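You operate a simulated robot arm through the tools that you are given. There is no shell and no other tool.

You run a simulated robot arm. Do the job below in one go: nothing can be reset, and whatever is moved stays where it is left.

TASK
Set the orange card's block under the laser lens: locked, focused, hose aimed.

It is judged by the outcome, as a careful person would: the job done as asked, and still so three seconds after it is handed in. It fails if anything else is knocked over, pushed out of place, dropped, spilled or broken.

THE ROBOT
A 7-joint arm with a three-finger gripper, fixed in place. Base frame: the origin is at the foot of the arm, x ahead of it, y to its left, z up. Lengths are in m, angles in rad, forces in N, time in s.
With the tool pointing down near the work surface it reaches from about 0.12 to 0.88 m from the base axis. Its first joint turns from -2.897 to 2.897 rad. Payload 2.94 kg.
Tool frame: the origin (TCP) lies between the finger pads and is the grasp point; the fingertips stand 0.03 m ahead of it; z points along the fingers, y is the line along which they close. The gripper opens to 0.132 m. The gripper's body begins 0.107 m behind the TCP.
Orientation is that of the tool frame in the base frame, as [roll, pitch, yaw] about the fixed x, y, z axes, in that order (R = Rz(yaw) Ry(pitch) Rx(roll)). With the fingers straight down and closing along the base's y, the tool's x points along the base's -x, its y along +y and its z along -z.

THE INTERFACE
- The arm moves only by the tool move_arm. Its argument "targets" is a list of rows, each a list of 2 entries, a list of its own where there are three numbers: the shift along the tool's x, y, z in mm, then the turn, a rotation vector about the tool's x, y, z in rad. In form: [[[x, y, z], [ax, ay, az]], ...]. A call has 1 to 20 rows; each row is the pose to reach, as a shift and turn from the pose commanded when the call began, along the tool's axes at that moment. "jaw" is the finger opening in mm, from 0 to 132, set as the call begins (left out, the last holds). Rows are played at 5 a second. More than 0.05 m and 0.15 rad between two rows, or a gripper value outside its range, and nothing of the call is played. Where a pose cannot be reached the arm comes as near as it can. A force on the tool above 40 N (or 10 N above the force at the start of the call, whichever is more), or a blocked arm, ends the call early, and 0.2 s more pass. Each finger halts on what it meets, pressing with about 42 N; the grip force reading is that of the motor and also rises with nothing between the fingers. The clock runs only during rows and for 0.2 s after the last one: add rows that repeat a pose to give the fingers time. The reply holds the time, the measured pose of the TCP, the force on the tool along the base axes, the opening and the grip force, in the units named above and with some noise, with the torque about the TCP (base axes, N m) and any sound that the robot's microphone picked up.
- Cameras (640 x 400 px; columns grow to the right, rows downward): "scene" is fixed at [0.3984, -0.6507, 1.5349]; the picture's right is [0.35, -0.94, 0.00], its down [-0.90, -0.33, -0.28] and it looks along [0.27, 0.10, -0.96] (base axes); focal length 214 px, centre (320, 200). "wrist" rides on the gripper at [0.072, 0.003, -0.144] in the tool frame; the picture's right is [-0.04, 1.00, 0.00], its down [-0.88, -0.04, -0.48] and it looks along [-0.48, -0.02, 0.88] (tool axes); focal length 256 px, centre (320, 200). There is no depth. A picture from a camera that has moved, and an enlarged one, comes with that camera's place and axes in the base frame and with its lens.
- grab_frame(camera): a new picture of that camera. It takes no simulated time.
- raise_lower(by): slides the trunk up (or, below 0, down) by that many m; the arm rides with it, the base frame stays. It gives what a move gives, with no picture.
- zoom(camera, box): a new picture of the part [left, top, right, bottom] of that camera's present view, enlarged. It takes no simulated time.
- finish_job(): hands the job in; it is judged then, once.

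Places have to be worked out from the pictures, the camera data and where the tool is seen. Open the gripper and draw the arm clear of the work before you hand the job in, unless the task says otherwise.

The tools are called after ">>>" as name(argument=value, ...) on one line, values as JSON. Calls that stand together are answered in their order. move_arm: Moves the arm, as the interface text tells. Its arguments: {"type":"object","properties":{"targets":{"type":"array"},"jaw":{"type":"number"}},"required":["targets"]} The other tools are called the same way: raise_lower (by) slides the trunk up or down; grab_frame (camera) takes a picture; zoom (camera, box) takes an enlarged picture of a part of a camera's view; finish_job () hands the job in.

At the start:

```text
t: 0.0
tcp_pos: [0.2046, -0.6435, 1.103]
orientation: [-3.14, -0.001, 3.14]
ft_force: [-0.1, 0.5, 0.5]
moment: [-0.02, -0.01, -0.02]
width: 0.1321
grip_force: 0.0
trunk travel left (down, up): [-0.175, 0.365]
```

scene: 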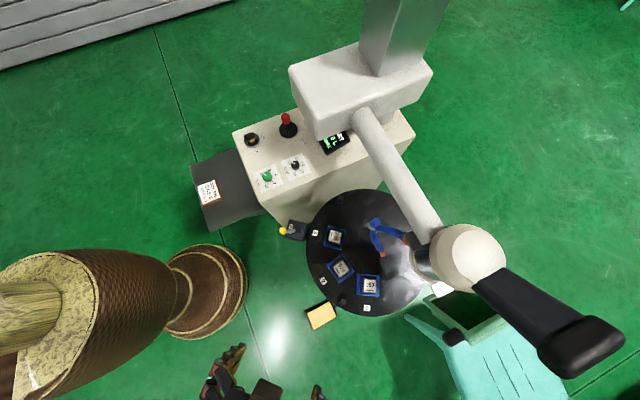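
wrist: 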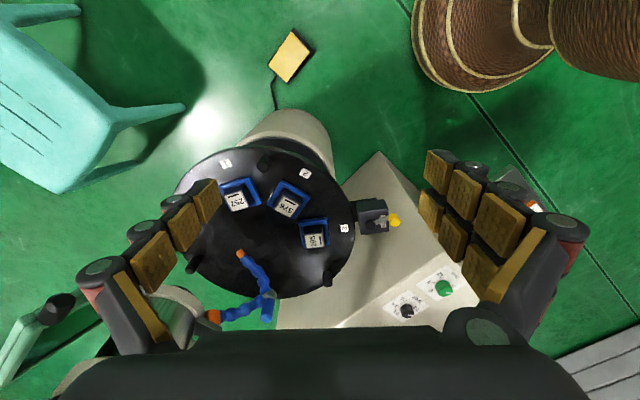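

The scene shows a laser-marking machine with a rotary dial table, blocks numbered on it, a hose (blue, orange nozzle), a control panel with knobs, a lever and display. I'll zoom in on the parts to understand the machine before moving.

>>> zoom(camera="scene", box=[180, 90, 340, 190])

>>> zoom(camera="scene", box=[270, 180, 430, 330])

>>> zoom(camera="scene", box=[190, 170, 240, 210])

>>> zoom(camera="wrist", box=[160, 120, 440, 340])

>>> zoom(camera="wrist", box=[340, 180, 580, 330])

```text
4.00 times, centred on (260, 140) of scene
camera zoom: at [0.3984, -0.6507, 1.5349], right [0.35, -0.94, 0.0], down [-0.9, -0.33, -0.28], along [0.27, 0.1, -0.96], focal length 858 px, centre (560, 440)
```

zoom: 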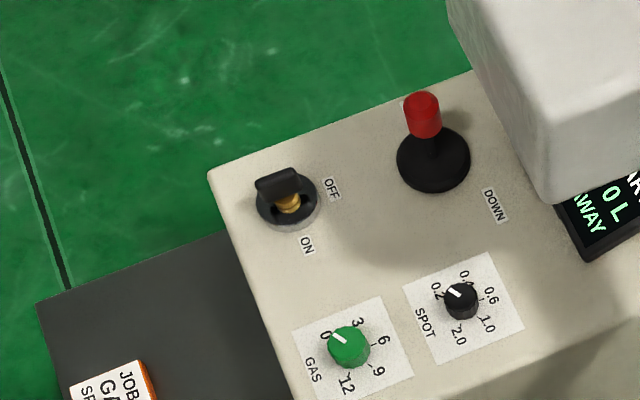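

```text
2.67 times, centred on (350, 255) of scene
camera zoom: at [0.3984, -0.6507, 1.5349], right [0.35, -0.94, 0.0], down [-0.9, -0.33, -0.28], along [0.27, 0.1, -0.96], focal length 572 px, centre (240, 53)
```

zoom: 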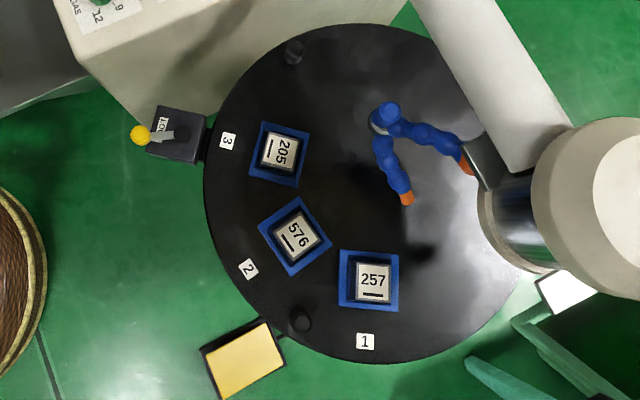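

```text
10.00 times, centred on (215, 190) of scene
camera zoom: at [0.3984, -0.6507, 1.5349], right [0.35, -0.94, 0.0], down [-0.9, -0.33, -0.28], along [0.27, 0.1, -0.96], focal length 2145 px, centre (1370, 300)
```

zoom: 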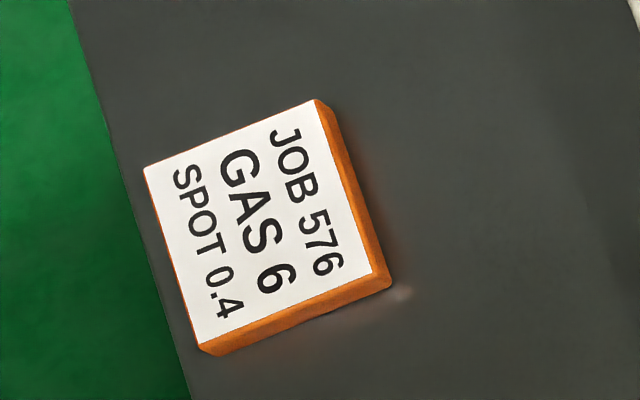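

```text
1.82 times, centred on (300, 230) of wrist
camera zoom: at [0.1312, -0.6407, 1.2466], right [0.04, 1.0, 0.0], down [0.88, -0.04, 0.48], along [0.48, -0.02, -0.88], focal length 465 px, centre (356, 146)
```

zoom: 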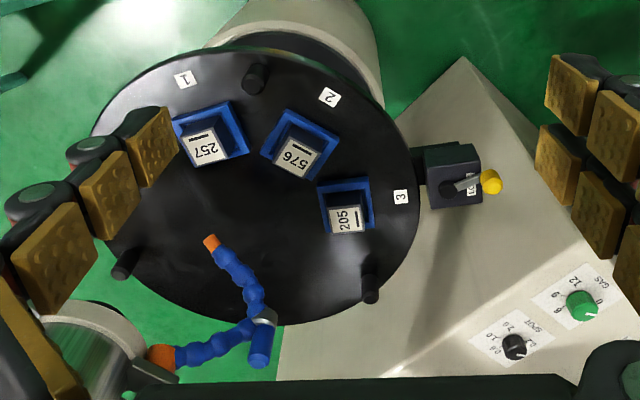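

```text
2.67 times, centred on (460, 255) of wrist
camera zoom: at [0.1312, -0.6407, 1.2466], right [0.04, 1.0, 0.0], down [0.88, -0.04, 0.48], along [0.48, -0.02, -0.88], focal length 683 px, centre (-53, 53)
```

zoom: 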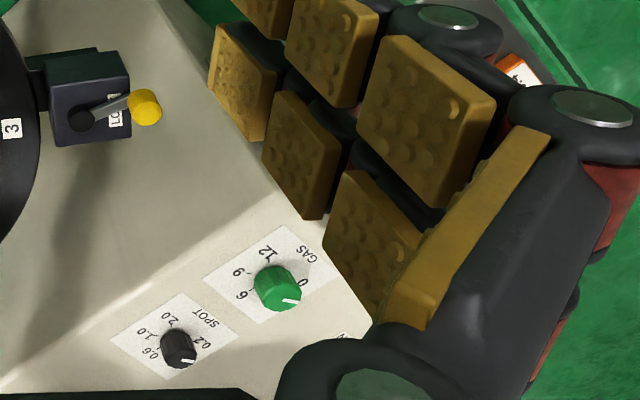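

The card reads JOB 576, GAS 6, SPOT 0.4; block 576 sits in nest 2. I now look at the display, the lens head, hose and lock lever in closer views.

>>> zoom(camera="scene", box=[310, 120, 360, 160])

>>> zoom(camera="scene", box=[350, 200, 430, 280])

>>> zoom(camera="scene", box=[270, 210, 350, 270])

>>> zoom(camera="scene", box=[390, 200, 640, 390])

>>> zoom(camera="scene", box=[180, 270, 350, 400])

>>> zoom(camera="wrist", box=[30, 260, 310, 400])

```text
10.00 times, centred on (335, 140) of scene
camera zoom: at [0.3984, -0.6507, 1.5349], right [0.35, -0.94, 0.0], down [-0.9, -0.33, -0.28], along [0.27, 0.1, -0.96], focal length 2145 px, centre (170, 800)
```

zoom: 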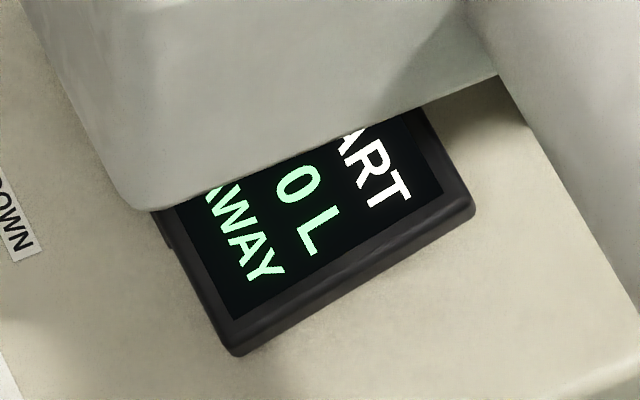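

```text
5.00 times, centred on (390, 240) of scene
camera zoom: at [0.3984, -0.6507, 1.5349], right [0.35, -0.94, 0.0], down [-0.9, -0.33, -0.28], along [0.27, 0.1, -0.96], focal length 1072 px, centre (-30, 0)
```

zoom: 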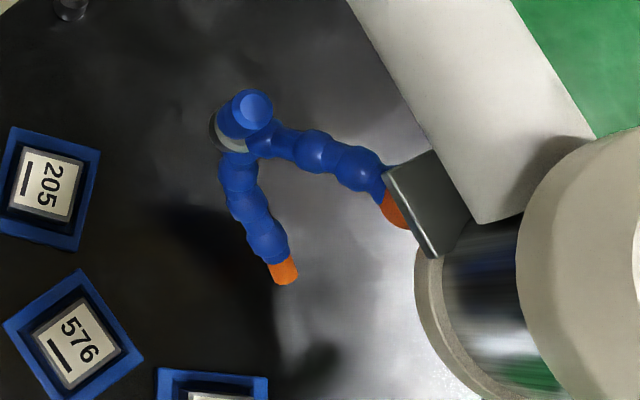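

```text
6.67 times, centred on (310, 240) of scene
camera zoom: at [0.3984, -0.6507, 1.5349], right [0.35, -0.94, 0.0], down [-0.9, -0.33, -0.28], along [0.27, 0.1, -0.96], focal length 1430 px, centre (387, -67)
```

zoom: 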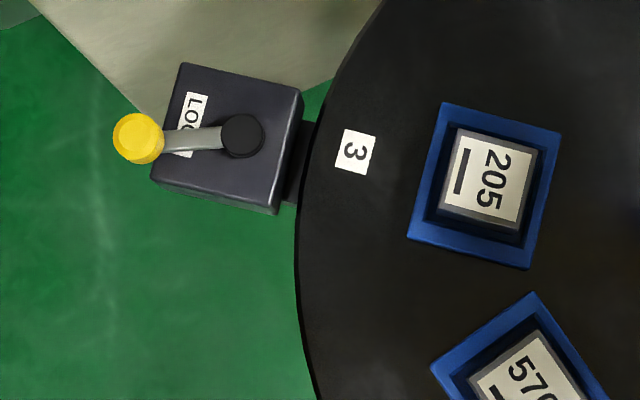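

```text
2.11 times, centred on (515, 295) of scene
camera zoom: at [0.3984, -0.6507, 1.5349], right [0.35, -0.94, 0.0], down [-0.9, -0.33, -0.28], along [0.27, 0.1, -0.96], focal length 452 px, centre (-90, 0)
```

zoom: 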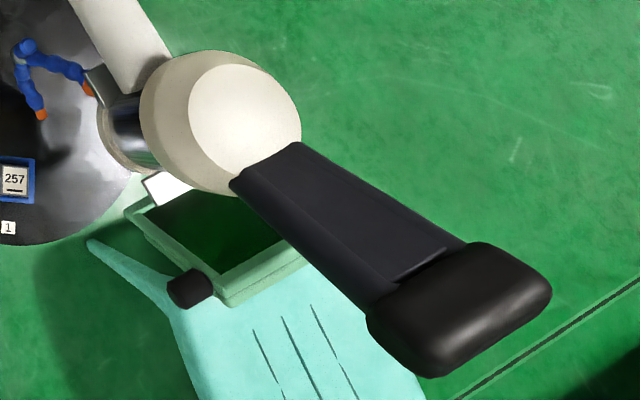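

```text
3.08 times, centred on (265, 335) of scene
camera zoom: at [0.3984, -0.6507, 1.5349], right [0.35, -0.94, 0.0], down [-0.9, -0.33, -0.28], along [0.27, 0.1, -0.96], focal length 660 px, centre (489, -215)
```

zoom: 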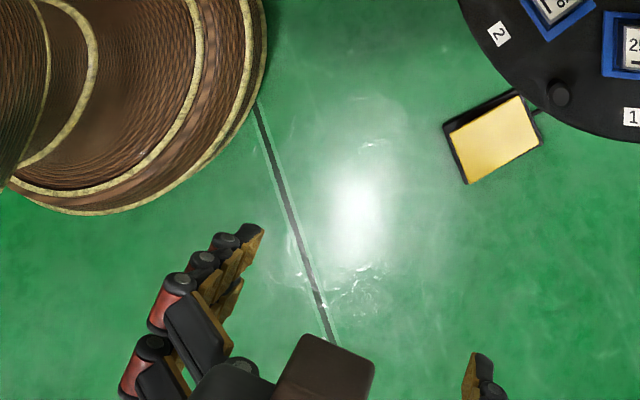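

```text
2.29 times, centred on (170, 330) of wrist
camera zoom: at [0.1312, -0.6407, 1.2466], right [0.04, 1.0, 0.0], down [0.88, -0.04, 0.48], along [0.48, -0.02, -0.88], focal length 585 px, centre (663, -97)
```

zoom: 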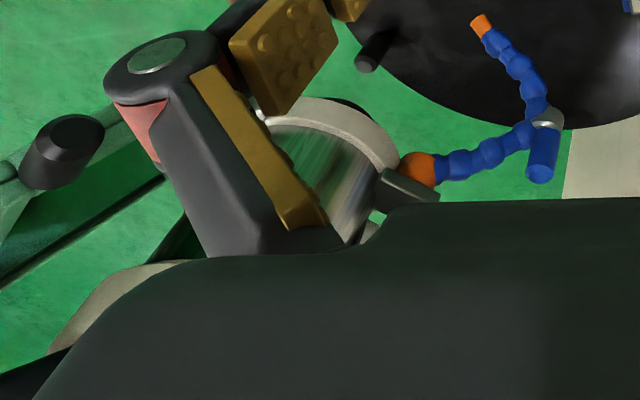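

Block 576 is at about (0.414, -0.725, 0.765) on the turntable, the table centre near (0.50, -0.80), lens near (0.49, -0.91), control panel around z≈0.80. I move the arm toward +x/+y at the same height so that the wrist camera can see the panel and display.

>>> move_arm(targets=[[[-30, 30, 0], [0, 0, 0]], [[-60, 60, 0], [0, 0, 0]], [[-90, 90, 0], [0, 0, 0]], [[-120, 120, 0], [0, 0, 0]], [[-150, 150, 0], [0, 0, 0]], [[-180, 180, 0], [0, 0, 0]], [[-210, 210, 0], [0, 0, 0]], [[-240, 240, 0], [0, 0, 0]]])

>>> grab_frame(camera="wrist")

```text
t: 1.8
tcp_pos: [0.4443, -0.4035, 1.0984]
orientation: [3.139, 0.0, -3.141]
ft_force: [0.5, 0.2, 0.6]
moment: [0.02, 0.01, 0.0]
width: 0.1322
grip_force: 0.1
trunk travel left (down, up): [-0.175, 0.365]
```

```text
taken
camera wrist: at [0.3724, -0.4001, 1.2436], right [0.04, 1.0, 0.0], down [0.88, -0.04, 0.48], along [0.47, -0.02, -0.88], focal length 256 px, centre (320, 200)
```

wrist: 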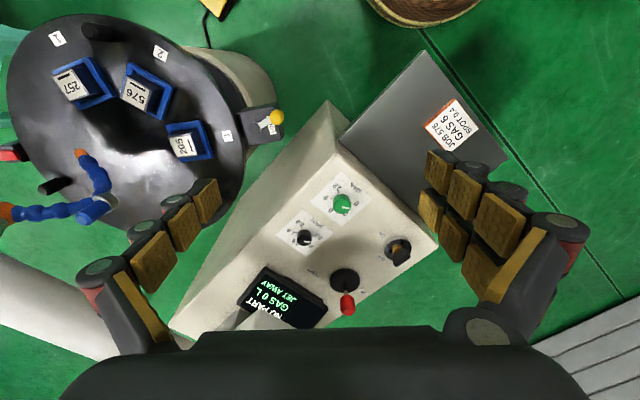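

>>> zoom(camera="wrist", box=[230, 240, 350, 330])

>>> zoom(camera="wrist", box=[280, 170, 440, 300])

>>> zoom(camera="wrist", box=[220, 90, 300, 150])

>>> zoom(camera="wrist", box=[0, 10, 260, 240])

```text
4.44 times, centred on (290, 285) of wrist
camera zoom: at [0.3724, -0.4001, 1.2436], right [0.04, 1.0, 0.0], down [0.88, -0.04, 0.48], along [0.47, -0.02, -0.88], focal length 1138 px, centre (453, -178)
```

zoom: 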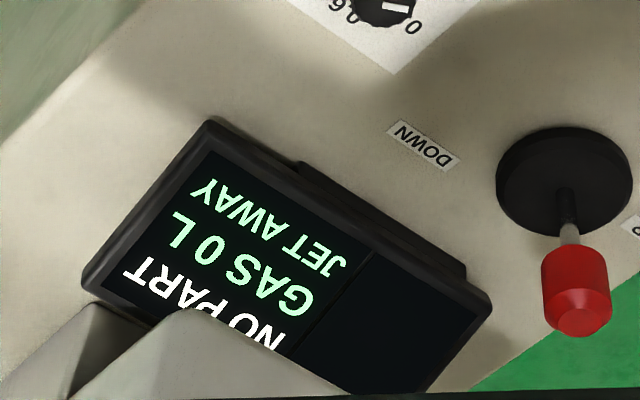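

```text
3.08 times, centred on (360, 235) of wrist
camera zoom: at [0.3724, -0.4001, 1.2436], right [0.04, 1.0, 0.0], down [0.88, -0.04, 0.48], along [0.47, -0.02, -0.88], focal length 788 px, centre (197, 92)
```

zoom: 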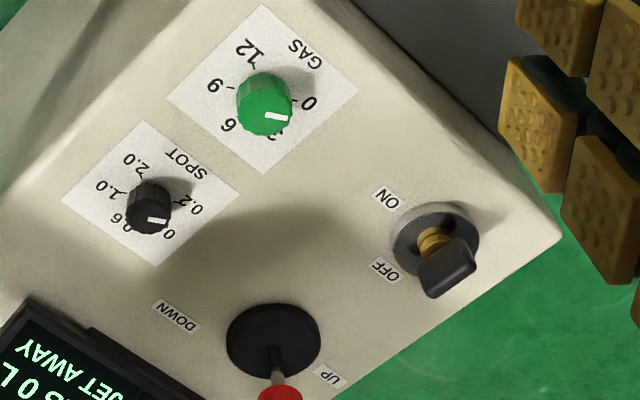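

```text
6.67 times, centred on (260, 120) of wrist
camera zoom: at [0.3724, -0.4001, 1.2436], right [0.04, 1.0, 0.0], down [0.88, -0.04, 0.48], along [0.47, -0.02, -0.88], focal length 1707 px, centre (720, 733)
```

zoom: 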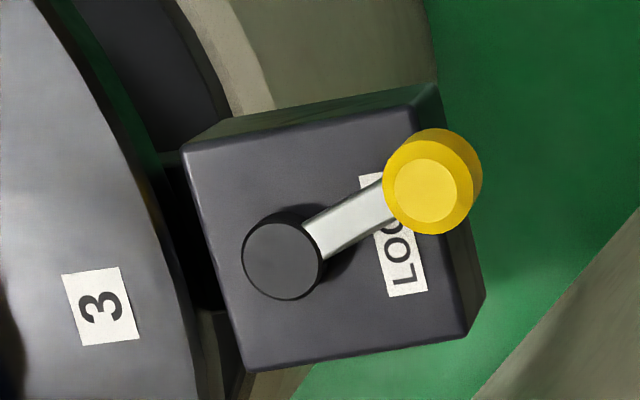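

```text
1.74 times, centred on (130, 125) of wrist
camera zoom: at [0.3724, -0.4001, 1.2436], right [0.04, 1.0, 0.0], down [0.88, -0.04, 0.48], along [0.47, -0.02, -0.88], focal length 445 px, centre (650, 330)
```

zoom: 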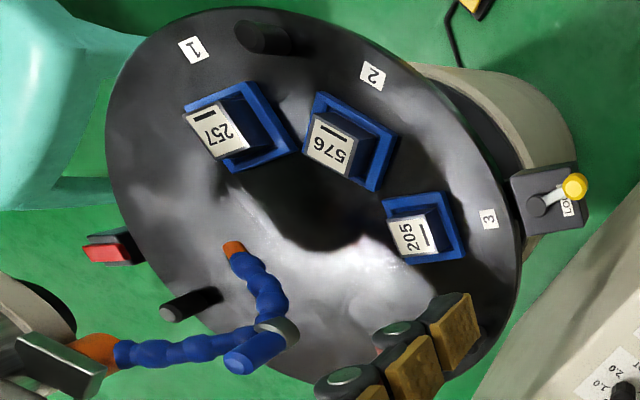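

The display reads "NO PART / GAS 0 L / JET AWAY"; the joystick has DOWN and UP labels; the lock lever's knob is near (0.46, -0.484, 0.76). I lower the camera toward the lock to see whether the bolt is in or out.

>>> move_arm(targets=[[[17, -19, 40], [0, 0, 0]], [[34, -38, 80], [0, 0, 0]], [[50, -58, 120], [0, 0, 0]], [[67, -77, 160], [0, 0, 0]], [[84, -96, 198], [0, 0, 0]]])

>>> grab_frame(camera="wrist")

>>> zoom(camera="wrist", box=[220, 120, 400, 240])

```text
t: 3.0
tcp_pos: [0.3604, -0.4965, 0.9042]
orientation: [3.141, -0.002, -3.141]
ft_force: [0.2, 0.0, 0.3]
moment: [0.03, -0.01, -0.01]
width: 0.1317
grip_force: 0.1
trunk travel left (down, up): [-0.175, 0.365]
```

```text
taken
camera wrist: at [0.2875, -0.4946, 1.0469], right [0.04, 1.0, 0.0], down [0.88, -0.04, 0.48], along [0.48, -0.02, -0.88], focal length 256 px, centre (320, 200)
```

wrist: 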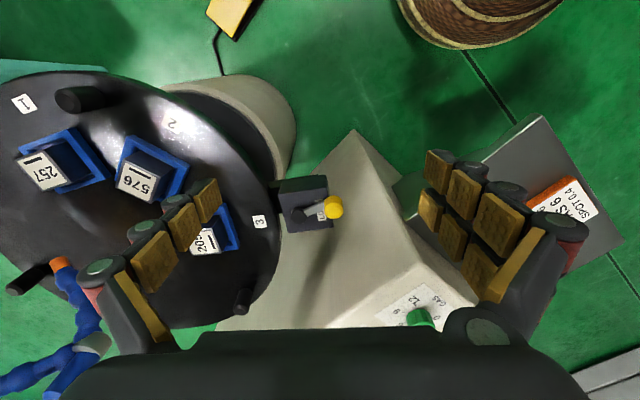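

```text
3.33 times, centred on (310, 180) of wrist
camera zoom: at [0.2875, -0.4946, 1.0469], right [0.04, 1.0, 0.0], down [0.88, -0.04, 0.48], along [0.48, -0.02, -0.88], focal length 853 px, centre (353, 267)
```

zoom: 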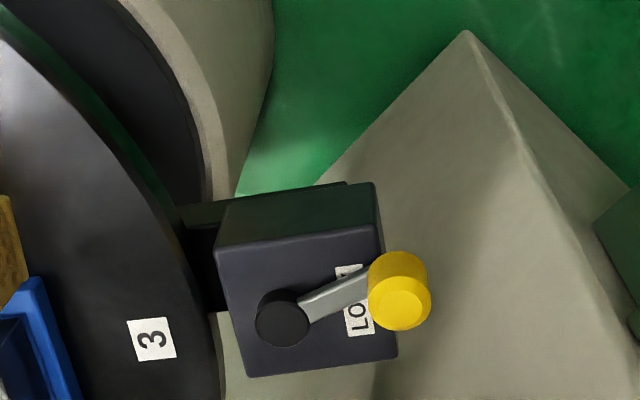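

Table top is at z≈0.725, centre ≈(0.519, -0.7985), radius 0.231, three pegs near r≈0.21 (top z≈0.78). To see lens, hose and bolt from the side, I raise the tool a little and yaw it so the wrist camera looks toward -y.

>>> move_arm(targets=[[[-4, -2, -10], [0, 0, 0.143]], [[-8, -4, -20], [0, 0, 0.286]], [[-12, -6, -30], [0, 0, 0.428]], [[-16, -8, -40], [0, 0, 0.571]], [[-20, -10, -50], [0, 0, 0.714]], [[-24, -12, -60], [0, 0, 0.857]], [[-28, -14, -70], [0, 0, 1.0]], [[-32, -16, -80], [0, 0, 1.142]], [[-36, -18, -90], [0, 0, 1.285]], [[-40, -20, -100], [0, 0, 1.428]], [[-40, -20, -100], [0, 0, 1.571]]])

>>> grab_frame(camera="wrist")

>>> grab_frame(camera="scene")

```text
t: 5.4
tcp_pos: [0.3993, -0.519, 1.0061]
orientation: [-3.141, 0.001, 1.569]
ft_force: [0.3, -0.7, -0.3]
moment: [0.01, 0.02, 0.02]
width: 0.132
grip_force: 0.1
trunk travel left (down, up): [-0.175, 0.365]
```

```text
taken
camera wrist: at [0.403, -0.4471, 1.1483], right [1.0, -0.05, 0.0], down [-0.04, -0.88, 0.48], along [-0.02, -0.47, -0.88], focal length 256 px, centre (320, 200)
```

wrist: 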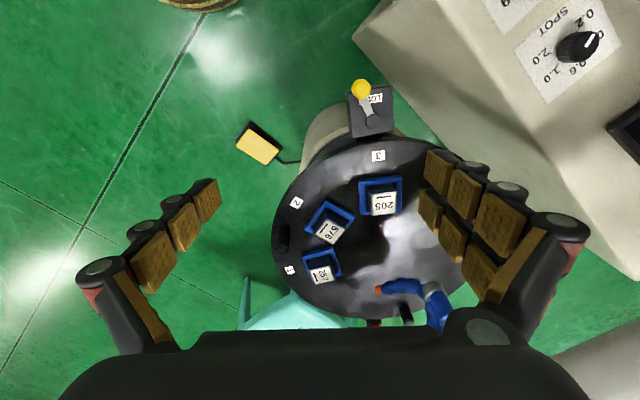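

```text
taken
```

scene: 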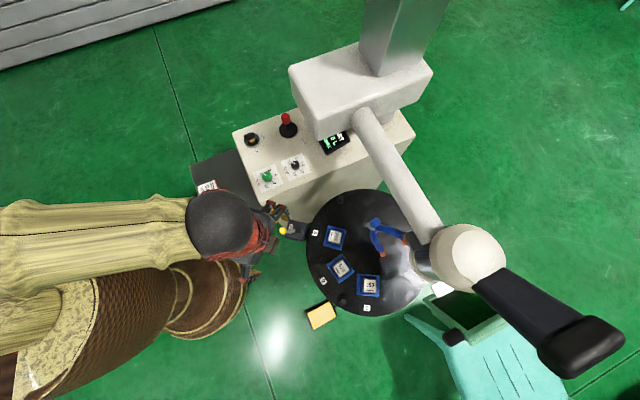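

Now I tilt the tool about its y axis so the camera looks flatter toward the lens and hose.

>>> move_arm(targets=[[[0, 0, 0], [0, -0.14, 0]], [[0, 0, 0], [0, -0.28, 0]], [[0, 0, 0], [0, -0.42, 0]], [[0, 0, 0], [0, -0.56, 0]], [[0, 0, 0], [0, -0.7, 0]]])

>>> grab_frame(camera="wrist")

>>> zoom(camera="wrist", box=[280, 80, 520, 230])

>>> zoom(camera="wrist", box=[260, 180, 440, 320])

```text
t: 6.6
tcp_pos: [0.4001, -0.518, 1.0053]
orientation: [3.141, 0.702, 1.571]
ft_force: [0.5, 0.4, 0.1]
moment: [0.02, -0.02, 0.01]
width: 0.1316
grip_force: 0.1
trunk travel left (down, up): [-0.175, 0.365]
```

```text
taken
camera wrist: at [0.4033, -0.3711, 1.0684], right [1.0, -0.03, 0.03], down [-0.04, -0.36, 0.93], along [-0.02, -0.93, -0.37], focal length 256 px, centre (320, 200)
```

wrist: 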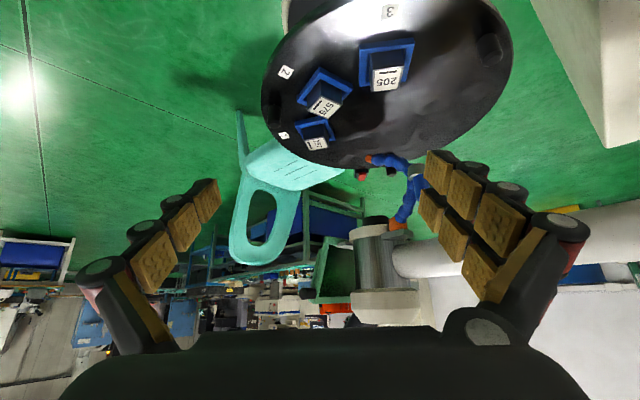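

```text
2.67 times, centred on (400, 155) of wrist
camera zoom: at [0.4033, -0.3711, 1.0684], right [1.0, -0.03, 0.03], down [-0.04, -0.36, 0.93], along [-0.02, -0.93, -0.37], focal length 683 px, centre (107, 320)
```

zoom: 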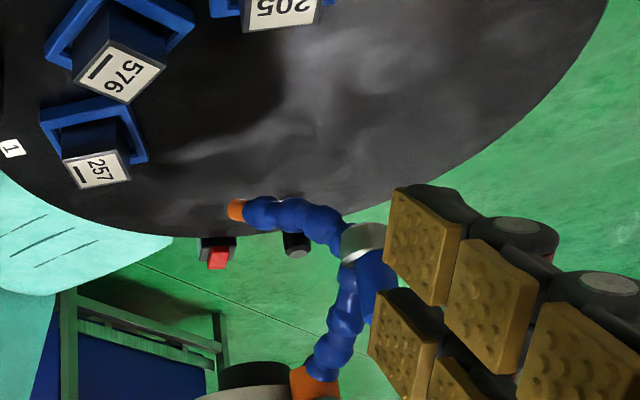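

```text
2.86 times, centred on (350, 250) of wrist
camera zoom: at [0.4033, -0.3711, 1.0684], right [1.0, -0.03, 0.03], down [-0.04, -0.36, 0.93], along [-0.02, -0.93, -0.37], focal length 731 px, centre (234, 57)
```

zoom: 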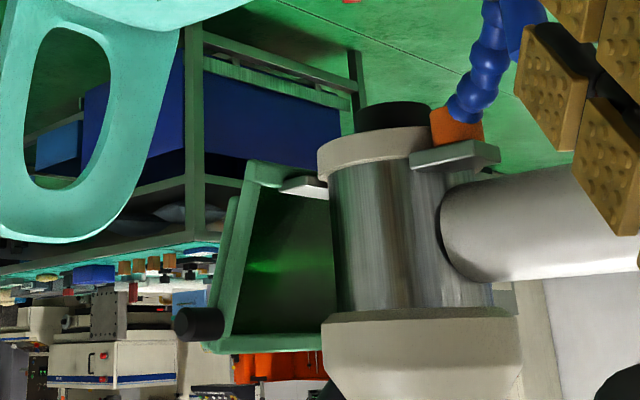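

The lens bottom (black glass) is around (0.51, -0.91, 0.90), with the hose's ball mount on a bracket beside it. I take close scene zooms of the pegs, lens and console edge to refine positions before touching the table.

>>> zoom(camera="scene", box=[320, 270, 400, 320])

>>> zoom(camera="scene", box=[320, 180, 400, 230])

>>> zoom(camera="scene", box=[390, 220, 470, 300])

>>> zoom(camera="scene", box=[230, 160, 330, 260])

```text
8.00 times, centred on (360, 295) of scene
camera zoom: at [0.3984, -0.6507, 1.5349], right [0.35, -0.94, 0.0], down [-0.9, -0.33, -0.28], along [0.27, 0.1, -0.96], focal length 1716 px, centre (0, -560)
```

zoom: 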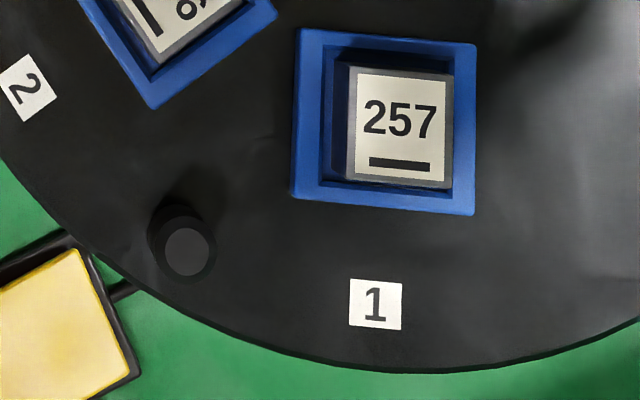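

```text
8.00 times, centred on (360, 205) of scene
camera zoom: at [0.3984, -0.6507, 1.5349], right [0.35, -0.94, 0.0], down [-0.9, -0.33, -0.28], along [0.27, 0.1, -0.96], focal length 1716 px, centre (0, 160)
```

zoom: 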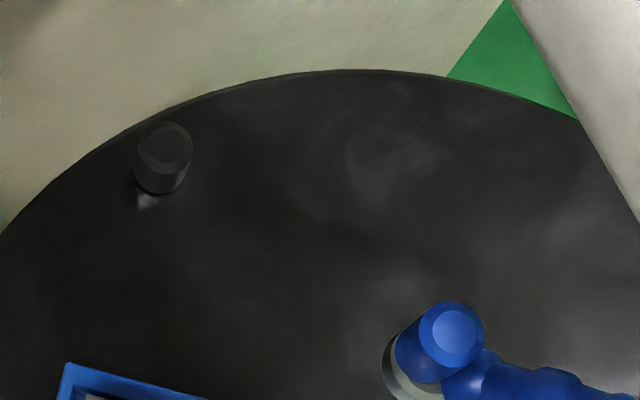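

```text
5.00 times, centred on (430, 260) of scene
camera zoom: at [0.3984, -0.6507, 1.5349], right [0.35, -0.94, 0.0], down [-0.9, -0.33, -0.28], along [0.27, 0.1, -0.96], focal length 1072 px, centre (-230, -100)
```

zoom: 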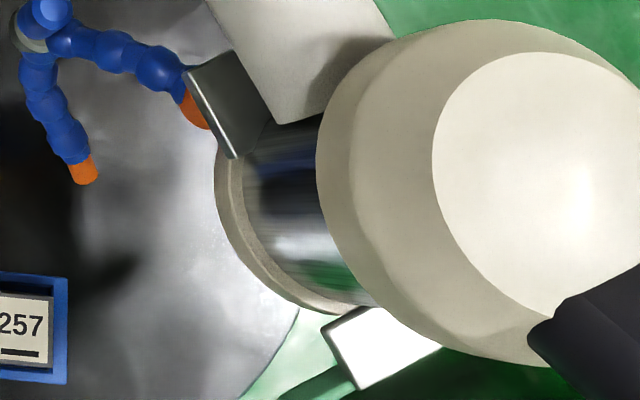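

```text
4.00 times, centred on (280, 210) of scene
camera zoom: at [0.3984, -0.6507, 1.5349], right [0.35, -0.94, 0.0], down [-0.9, -0.33, -0.28], along [0.27, 0.1, -0.96], focal length 858 px, centre (480, 160)
```

zoom: 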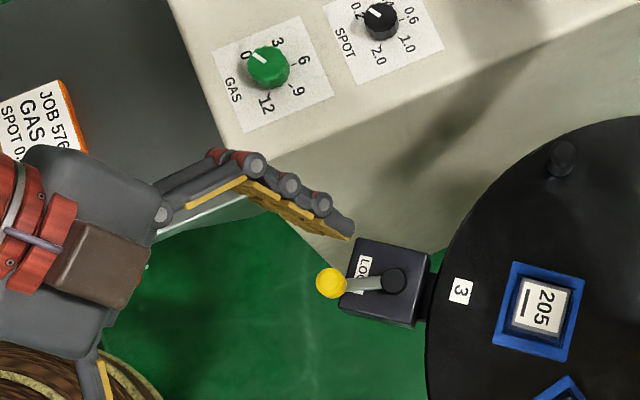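

The table centre refines to (0.518, -0.7985), labels at 195°, 145°, 96° and peg 1 near (0.315, -0.758). I undo the tilt first, before going over peg 1.

>>> move_arm(targets=[[[0, 0, 0], [0, 0.14, 0]], [[0, 0, 0], [0, 0.28, 0]], [[0, 0, 0], [0, 0.42, 0]], [[0, 0, 0], [0, 0.56, 0]], [[0, 0, 0], [0, 0.7, 0]]], jaw=70)

>>> move_arm(targets=[[[-22, -8, 13], [0, 0, -0.143]], [[-44, -15, 26], [0, 0, -0.286]], [[-65, -23, 40], [0, 0, -0.428]], [[-87, -31, 53], [0, 0, -0.571]], [[-109, -39, 66], [0, 0, -0.714]], [[-131, -46, 79], [0, 0, -0.857]], [[-153, -54, 92], [0, 0, -1.0]], [[-175, -62, 105], [0, 0, -1.142]], [[-196, -70, 118], [0, 0, -1.285]], [[-218, -77, 132], [0, 0, -1.428]], [[-240, -85, 145], [0, 0, -1.571]]])

>>> grab_frame(camera="wrist")

>>> grab_frame(camera="scene")

```text
t: 7.8
tcp_pos: [0.3998, -0.52, 1.0052]
orientation: [3.14, -0.002, 1.572]
ft_force: [-0.7, 0.1, 0.8]
moment: [-0.01, 0.01, -0.01]
width: 0.0697
grip_force: 0.0
trunk travel left (down, up): [-0.175, 0.365]
```

```text
t: 10.2
tcp_pos: [0.3139, -0.756, 0.8568]
orientation: [-3.141, -0.001, -3.14]
ft_force: [0.2, 0.3, 0.7]
moment: [0.03, 0.0, 0.01]
width: 0.0697
grip_force: 0.0
trunk travel left (down, up): [-0.175, 0.365]
```

```text
taken
camera wrist: at [0.241, -0.7545, 1.0015], right [0.04, 1.0, 0.0], down [0.88, -0.04, 0.48], along [0.47, -0.02, -0.88], focal length 256 px, centre (320, 200)
```

wrist: 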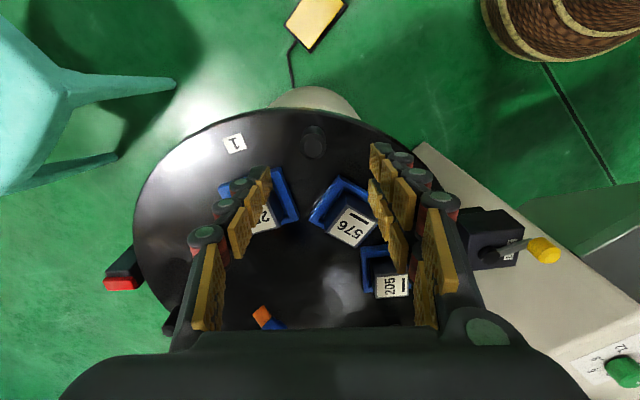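

```text
taken
```

scene: 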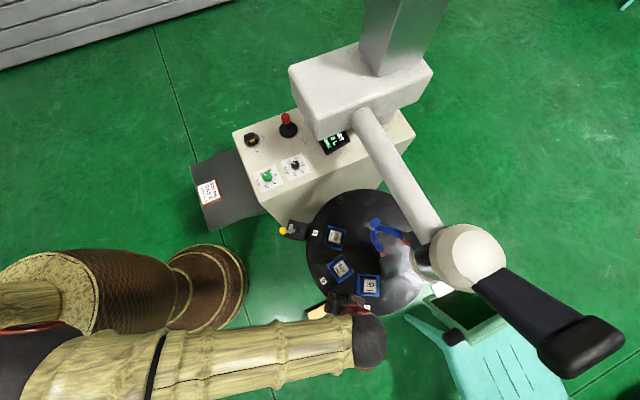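

Peg 1's top is at about (0.311, -0.764), almost right under the TCP. I lower to straddle it with fingertips about 18 mm above the table.

>>> move_arm(targets=[[[2, -8, 0], [0, 0, 0]], [[2, -8, 30], [0, 0, 0]], [[2, -8, 60], [0, 0, 0]], [[2, -8, 85], [0, 0, 0]], [[2, -8, 85], [0, 0, 0]]])

>>> grab_frame(camera="wrist")

```text
t: 11.4
tcp_pos: [0.3146, -0.7661, 0.7741]
orientation: [3.141, -0.001, 3.141]
ft_force: [0.0, -0.4, -0.1]
moment: [0.04, -0.02, 0.05]
width: 0.0702
grip_force: 0.1
trunk travel left (down, up): [-0.175, 0.365]
```

```text
taken
camera wrist: at [0.2419, -0.764, 0.9178], right [0.04, 1.0, 0.0], down [0.88, -0.04, 0.48], along [0.47, -0.02, -0.88], focal length 256 px, centre (320, 200)
```

wrist: 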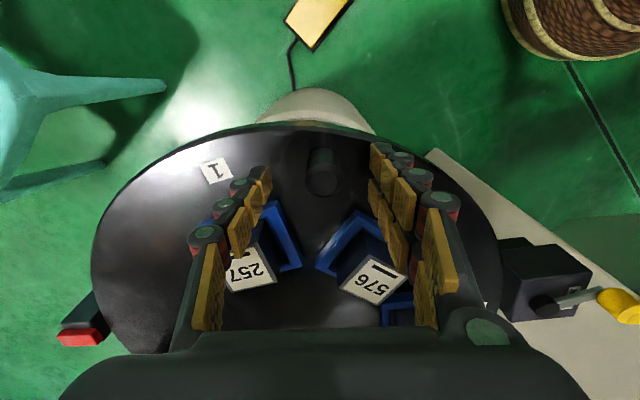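

The peg (about 22 mm thick) is centred between the fingers. I close to a loose cage of 34 mm and push gently counter-clockwise (toward -y) by 15 mm to learn if the table is free or locked.

>>> move_arm(targets=[[[0, 0, 0], [0, 0, 0]], [[0, 0, 0], [0, 0, 0]], [[0, 0, 0], [0, 0, 0]], [[1, -4, 0], [0, 0, 0]], [[1, -8, 0], [0, 0, 0]], [[2, -12, 0], [0, 0, 0]], [[3, -16, 0], [0, 0, 0]]], jaw=34)

>>> grab_frame(camera="wrist")

>>> zoom(camera="scene", box=[270, 180, 430, 330])

```text
t: 13.0
tcp_pos: [0.3097, -0.7833, 0.7752]
orientation: [3.14, 0.0, -3.141]
ft_force: [0.4, 1.9, -1.5]
moment: [0.0, -0.06, -0.03]
width: 0.0347
grip_force: 0.4
trunk travel left (down, up): [-0.175, 0.365]
```

```text
taken
camera wrist: at [0.2378, -0.7803, 0.9184], right [0.04, 1.0, 0.0], down [0.88, -0.04, 0.48], along [0.47, -0.02, -0.88], focal length 256 px, centre (320, 200)
```

wrist: 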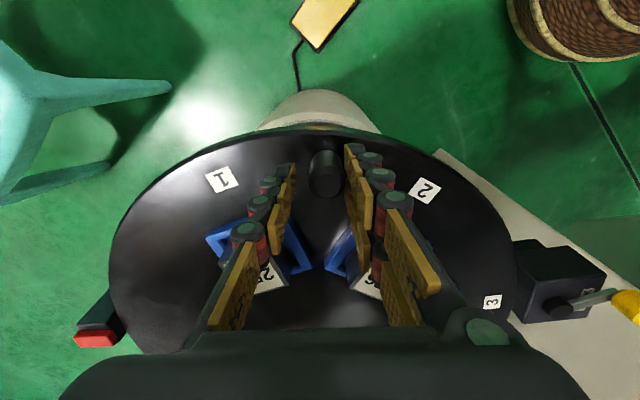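

```text
2.67 times, centred on (350, 255) of scene
camera zoom: at [0.3984, -0.6507, 1.5349], right [0.35, -0.94, 0.0], down [-0.9, -0.33, -0.28], along [0.27, 0.1, -0.96], focal length 572 px, centre (240, 53)
```

zoom: 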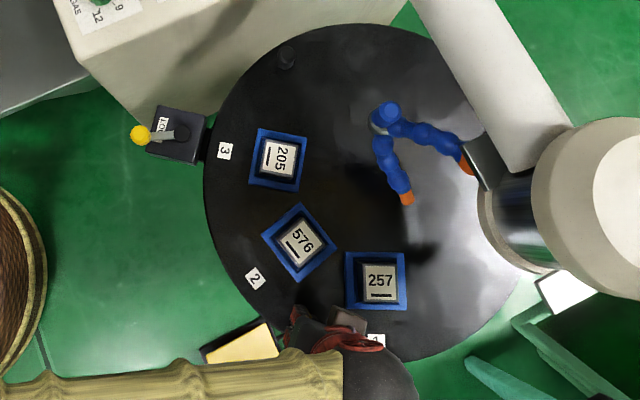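

The table turned freely with only ~2 N, so it is currently unlocked. I keep pushing peg 1 counter-clockwise toward the limit of reach.

>>> move_arm(targets=[[[0, -9, 0], [0, 0, 0]], [[0, -18, 0], [0, 0, 0]], [[0, -27, 0], [0, 0, 0]], [[0, -36, 0], [0, 0, 0]], [[-1, -45, 0], [0, 0, 0]], [[-2, -54, 0], [0, 0, 0]]])

>>> zoom(camera="scene", box=[270, 180, 430, 330])

```text
t: 14.4
tcp_pos: [0.3092, -0.8174, 0.7745]
orientation: [3.141, 0.0, 3.141]
ft_force: [-0.5, 0.1, 0.4]
moment: [0.0, -0.01, 0.02]
width: 0.034
grip_force: 0.1
out of reach, approached as far as the arm can: row 5, 6
trunk travel left (down, up): [-0.175, 0.365]
```

```text
2.67 times, centred on (350, 255) of scene
camera zoom: at [0.3984, -0.6507, 1.5349], right [0.35, -0.94, 0.0], down [-0.9, -0.33, -0.28], along [0.27, 0.1, -0.96], focal length 572 px, centre (240, 53)
```

zoom: 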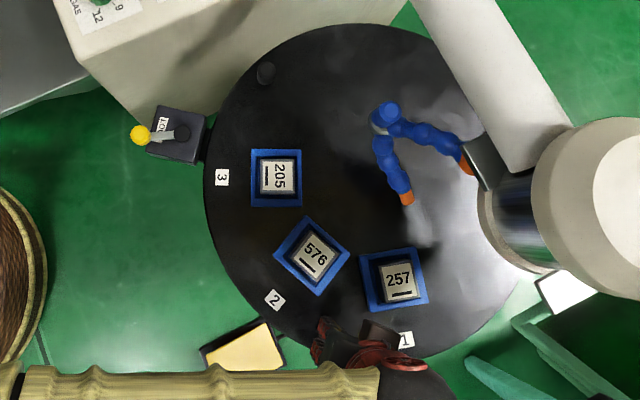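

Reach ends about 0.874 m from the base; the table has turned ~14° so peg 2 is now near (0.60, -0.612). I open the fingers, lift clear and retreat a bit toward the base.

>>> move_arm(targets=[[[0, 4, 0], [0, 0, 0]], [[0, 4, 0], [0, 0, 0]], [[0, 4, -40], [0, 0, 0]], [[0, 4, -80], [0, 0, 0]], [[0, 4, -115], [0, 0, 0]], [[-15, 40, -115], [0, 0, 0]], [[-30, 80, -115], [0, 0, 0]]], jaw=70)

>>> grab_frame(camera="wrist")

>>> zoom(camera="scene", box=[270, 180, 430, 330])

```text
t: 16.0
tcp_pos: [0.3375, -0.7382, 0.8891]
orientation: [3.14, 0.001, 3.141]
ft_force: [-0.1, -0.3, 0.1]
moment: [0.01, -0.01, -0.01]
width: 0.0699
grip_force: 0.1
trunk travel left (down, up): [-0.175, 0.365]
```

```text
taken
camera wrist: at [0.2657, -0.7365, 1.033], right [0.04, 1.0, 0.0], down [0.88, -0.04, 0.48], along [0.47, -0.02, -0.88], focal length 256 px, centre (320, 200)
```

wrist: 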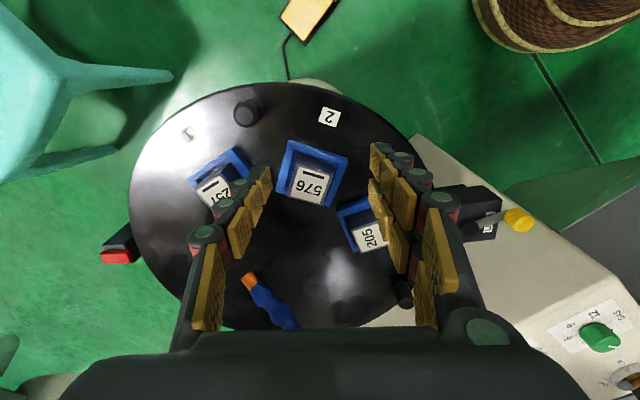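

```text
2.67 times, centred on (350, 255) of scene
camera zoom: at [0.3984, -0.6507, 1.5349], right [0.35, -0.94, 0.0], down [-0.9, -0.33, -0.28], along [0.27, 0.1, -0.96], focal length 572 px, centre (240, 53)
```

zoom: 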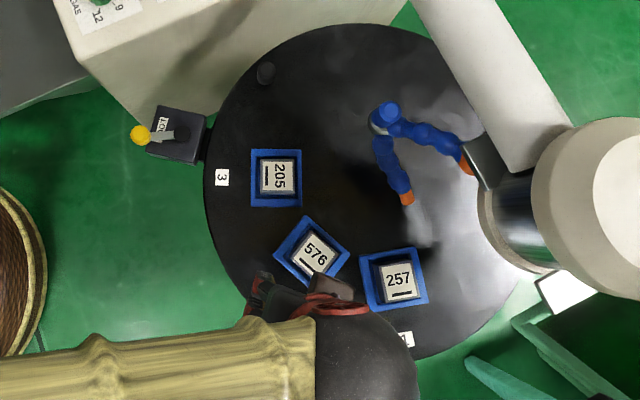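

The commanded pose followed; peg 2 is estimated at about (0.602, -0.613). I move there at tip height ~0.86 along a path on the base side of the table, yawing so the fingers will straddle the peg tangentially.

>>> move_arm(targets=[[[-21, 35, -3], [0, 0, 0.1375]], [[-42, 69, -6], [0, 0, 0.275]], [[-62, 104, -10], [0, 0, 0.4125]], [[-83, 138, -10], [0, 0, 0.55]], [[-101, 137, -10], [0, 0, 0.687]], [[-119, 136, -10], [0, 0, 0.824]], [[-138, 135, -10], [0, 0, 0.961]], [[-156, 134, -10], [0, 0, 1.098]], [[-174, 133, -10], [0, 0, 1.235]], [[-192, 131, -10], [0, 0, 1.372]], [[-210, 130, -10], [0, 0, 1.509]], [[-229, 129, -10], [0, 0, 1.646]], [[-247, 128, -10], [0, 0, 1.783]], [[-265, 127, -10], [0, 0, 1.92]]])

>>> grab_frame(camera="wrist")

>>> grab_frame(camera="scene")

```text
t: 19.0
tcp_pos: [0.6048, -0.6128, 0.8999]
orientation: [-3.139, 0.001, 1.218]
ft_force: [-0.2, 0.1, 0.4]
moment: [0.0, -0.03, 0.01]
width: 0.0698
grip_force: 0.2
trunk travel left (down, up): [-0.175, 0.365]
```

```text
taken
camera wrist: at [0.6323, -0.546, 1.0432], right [0.92, -0.39, 0.0], down [-0.34, -0.81, 0.48], along [-0.18, -0.44, -0.88], focal length 256 px, centre (320, 200)
```

wrist: 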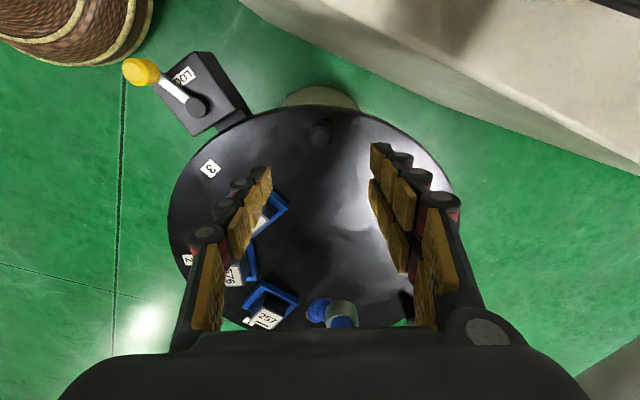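

```text
taken
```

scene: 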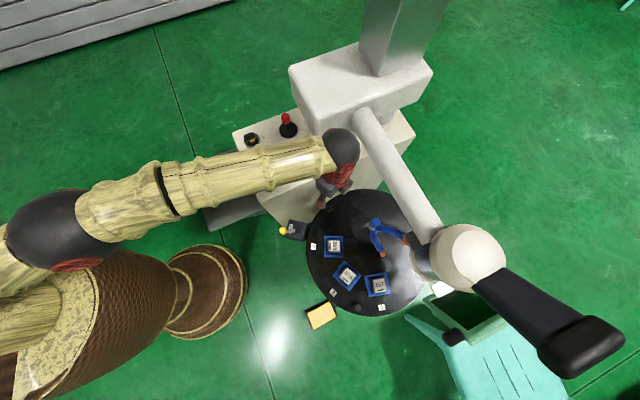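

Peg 2 appears exactly under the tool. I lower to straddle it.

>>> move_arm(targets=[[[0, 0, 40], [0, 0, 0]], [[0, 0, 80], [0, 0, 0]], [[0, 0, 110], [0, 0, 0]], [[0, 0, 127], [0, 0, 0]], [[0, 0, 127], [0, 0, 0]]])

>>> grab_frame(camera="wrist")

```text
t: 20.2
tcp_pos: [0.6005, -0.6133, 0.7733]
orientation: [3.141, 0.0, 1.223]
ft_force: [-0.3, 0.1, 0.1]
moment: [-0.02, 0.0, -0.01]
width: 0.0699
grip_force: 0.0
trunk travel left (down, up): [-0.175, 0.365]
```

```text
taken
camera wrist: at [0.6284, -0.5463, 0.9171], right [0.92, -0.38, 0.0], down [-0.34, -0.81, 0.48], along [-0.18, -0.44, -0.88], focal length 256 px, centre (320, 200)
```

wrist: 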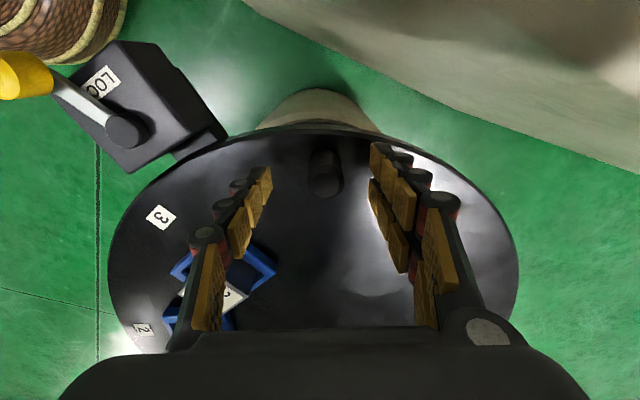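

Peg 2 sits centred between the fingers (r≈0.21). I cage it at 34 mm and sweep along the table's circle counter-clockwise by 60°, turning the tool with it.

>>> move_arm(targets=[[[0, 0, 0], [0, 0, 0]], [[0, 0, 0], [0, 0, 0]], [[0, 0, 0], [0, 0, 0]], [[4.6, -14.1, 0], [0, 0, -0.0698]], [[4.1, -28.6, 0], [0, 0, -0.1396]], [[2.7, -42.9, 0], [0, 0, -0.2094]], [[0.2, -57.1, 0], [0, 0, -0.2793]], [[-3.3, -71.1, 0], [0, 0, -0.3491]], [[-7.8, -84.9, 0], [0, 0, -0.4189]], [[-13.1, -98.3, 0], [0, 0, -0.4887]], [[-19.5, -111.3, 0], [0, 0, -0.5585]], [[-26.7, -123.8, 0], [0, 0, -0.6283]], [[-34.7, -135.8, 0], [0, 0, -0.6981]], [[-43.6, -147.1, 0], [0, 0, -0.7679]], [[-53.2, -157.9, 0], [0, 0, -0.8378]], [[-63.6, -167.9, 0], [0, 0, -0.9076]], [[-74.7, -177.2, 0], [0, 0, -0.9774]], [[-86.3, -185.7, 0], [0, 0, -1.0472]]], jaw=34)

>>> grab_frame(camera="wrist")

>>> grab_frame(camera="scene")

```text
t: 24.0
tcp_pos: [0.3976, -0.6298, 0.7733]
orientation: [3.141, 0.0, 2.27]
ft_force: [0.5, 0.0, 0.6]
moment: [0.01, -0.02, 0.01]
width: 0.0338
grip_force: 0.0
trunk travel left (down, up): [-0.175, 0.365]
```

```text
taken
camera wrist: at [0.3525, -0.5735, 0.9169], right [0.79, 0.61, 0.0], down [0.54, -0.7, 0.48], along [0.29, -0.38, -0.88], focal length 256 px, centre (320, 200)
```

wrist: 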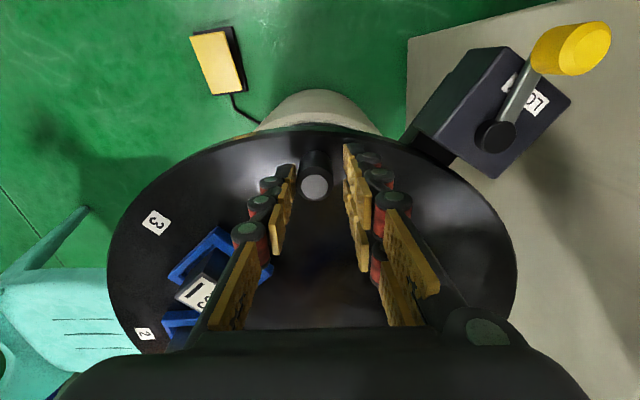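

```text
taken
```

scene: 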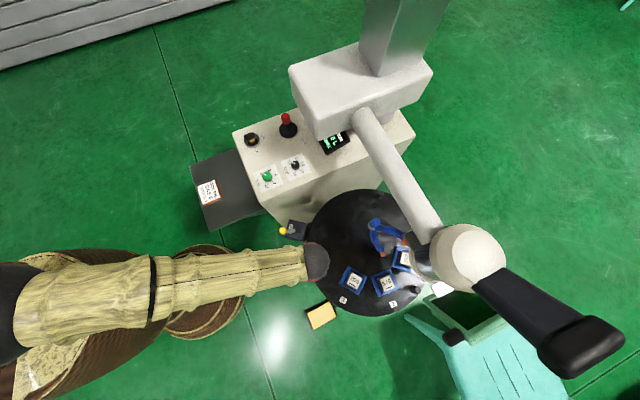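

The table followed the full 60° sweep. I check how block 257 passes relative to the hose nozzle and what the display says.

>>> zoom(camera="scene", box=[330, 200, 450, 320])

>>> zoom(camera="scene", box=[310, 120, 360, 160])

```text
3.33 times, centred on (390, 260) of scene
camera zoom: at [0.3984, -0.6507, 1.5349], right [0.35, -0.94, 0.0], down [-0.9, -0.33, -0.28], along [0.27, 0.1, -0.96], focal length 715 px, centre (87, 0)
```

zoom: 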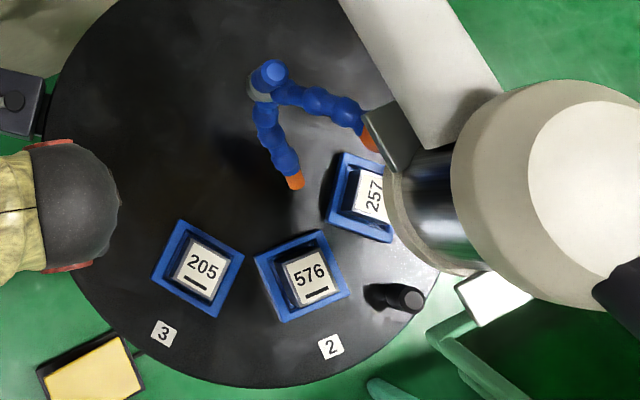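

```text
10.00 times, centred on (335, 140) of scene
camera zoom: at [0.3984, -0.6507, 1.5349], right [0.35, -0.94, 0.0], down [-0.9, -0.33, -0.28], along [0.27, 0.1, -0.96], focal length 2145 px, centre (170, 800)
```

zoom: 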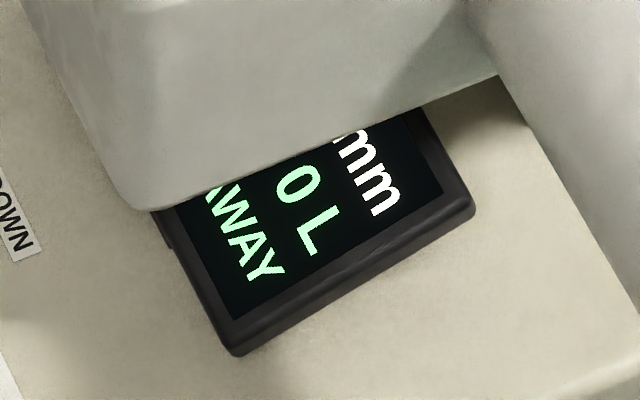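

The display now shows a distance in "mm" because block 257 is passing under the lens (its label at ≈271°), so the lens sits near 271° on the table circle; block 576 is at ≈221°. I sweep the peg about 47° further, slower toward the end.

>>> move_arm(targets=[[[0.6, -10.8, 0], [0, 0, -0.0524]], [[0.6, -21.7, 0], [0, 0, -0.1047]], [[0, -32.5, 0], [0, 0, -0.1571]], [[-1.1, -43.3, 0], [0, 0, -0.2094]], [[-2.8, -54.0, 0], [0, 0, -0.2618]], [[-5.0, -64.7, 0], [0, 0, -0.3142]], [[-7.8, -75.1, 0], [0, 0, -0.3665]], [[-11.2, -85.5, 0], [0, 0, -0.4189]], [[-15.0, -95.6, 0], [0, 0, -0.4712]], [[-19.4, -105.5, 0], [0, 0, -0.5236]], [[-24.3, -115.2, 0], [0, 0, -0.576]], [[-29.8, -124.6, 0], [0, 0, -0.6283]], [[-35.7, -133.7, 0], [0, 0, -0.6807]], [[-42.0, -142.5, 0], [0, 0, -0.733]], [[-46.5, -148.2, 0], [0, 0, -0.7679]], [[-50.0, -152.3, 0], [0, 0, -0.7941]], [[-52.4, -155.0, 0], [0, 0, -0.8116]], [[-53.6, -156.4, 0], [0, 0, -0.8203]], [[-53.6, -156.4, 0], [0, 0, -0.8203]]])

>>> grab_frame(camera="wrist")

>>> zoom(camera="scene", box=[330, 200, 450, 320])

>>> zoom(camera="scene", box=[310, 120, 360, 160])

```text
t: 28.0
tcp_pos: [0.3147, -0.7713, 0.7736]
orientation: [3.141, 0.0, 3.089]
ft_force: [0.7, 0.3, 0.2]
moment: [-0.02, 0.02, 0.01]
width: 0.0342
grip_force: 0.5
trunk travel left (down, up): [-0.175, 0.365]
```

```text
taken
camera wrist: at [0.242, -0.7645, 0.9175], right [0.1, 1.0, 0.0], down [0.88, -0.08, 0.48], along [0.47, -0.05, -0.88], focal length 256 px, centre (320, 200)
```

wrist: 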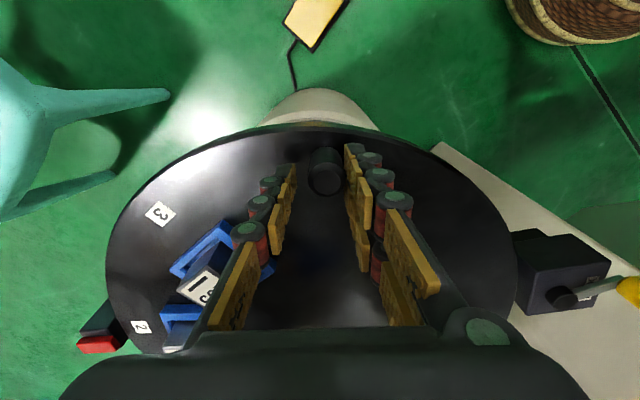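

```text
3.33 times, centred on (390, 260) of scene
camera zoom: at [0.3984, -0.6507, 1.5349], right [0.35, -0.94, 0.0], down [-0.9, -0.33, -0.28], along [0.27, 0.1, -0.96], focal length 715 px, centre (87, 0)
```

zoom: 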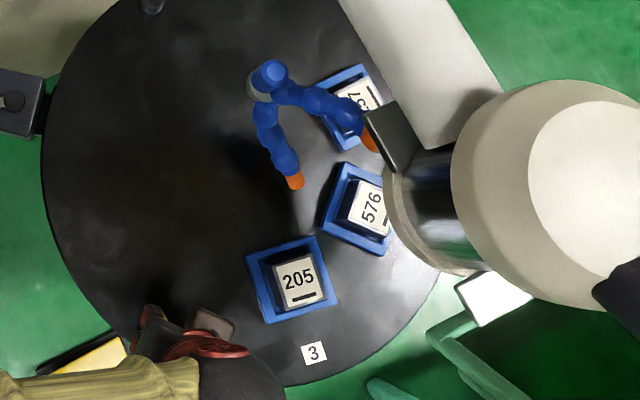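

```text
10.00 times, centred on (335, 140) of scene
camera zoom: at [0.3984, -0.6507, 1.5349], right [0.35, -0.94, 0.0], down [-0.9, -0.33, -0.28], along [0.27, 0.1, -0.96], focal length 2145 px, centre (170, 800)
```

zoom: 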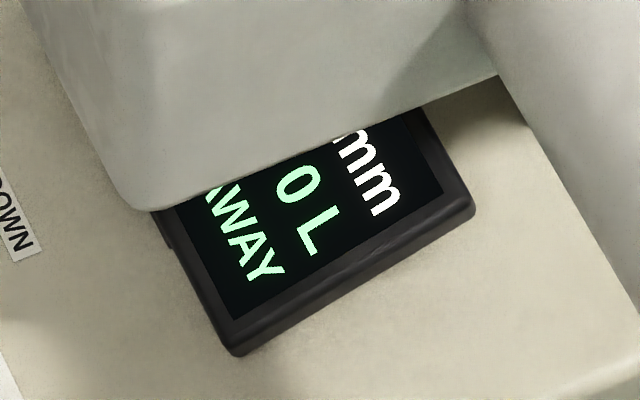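

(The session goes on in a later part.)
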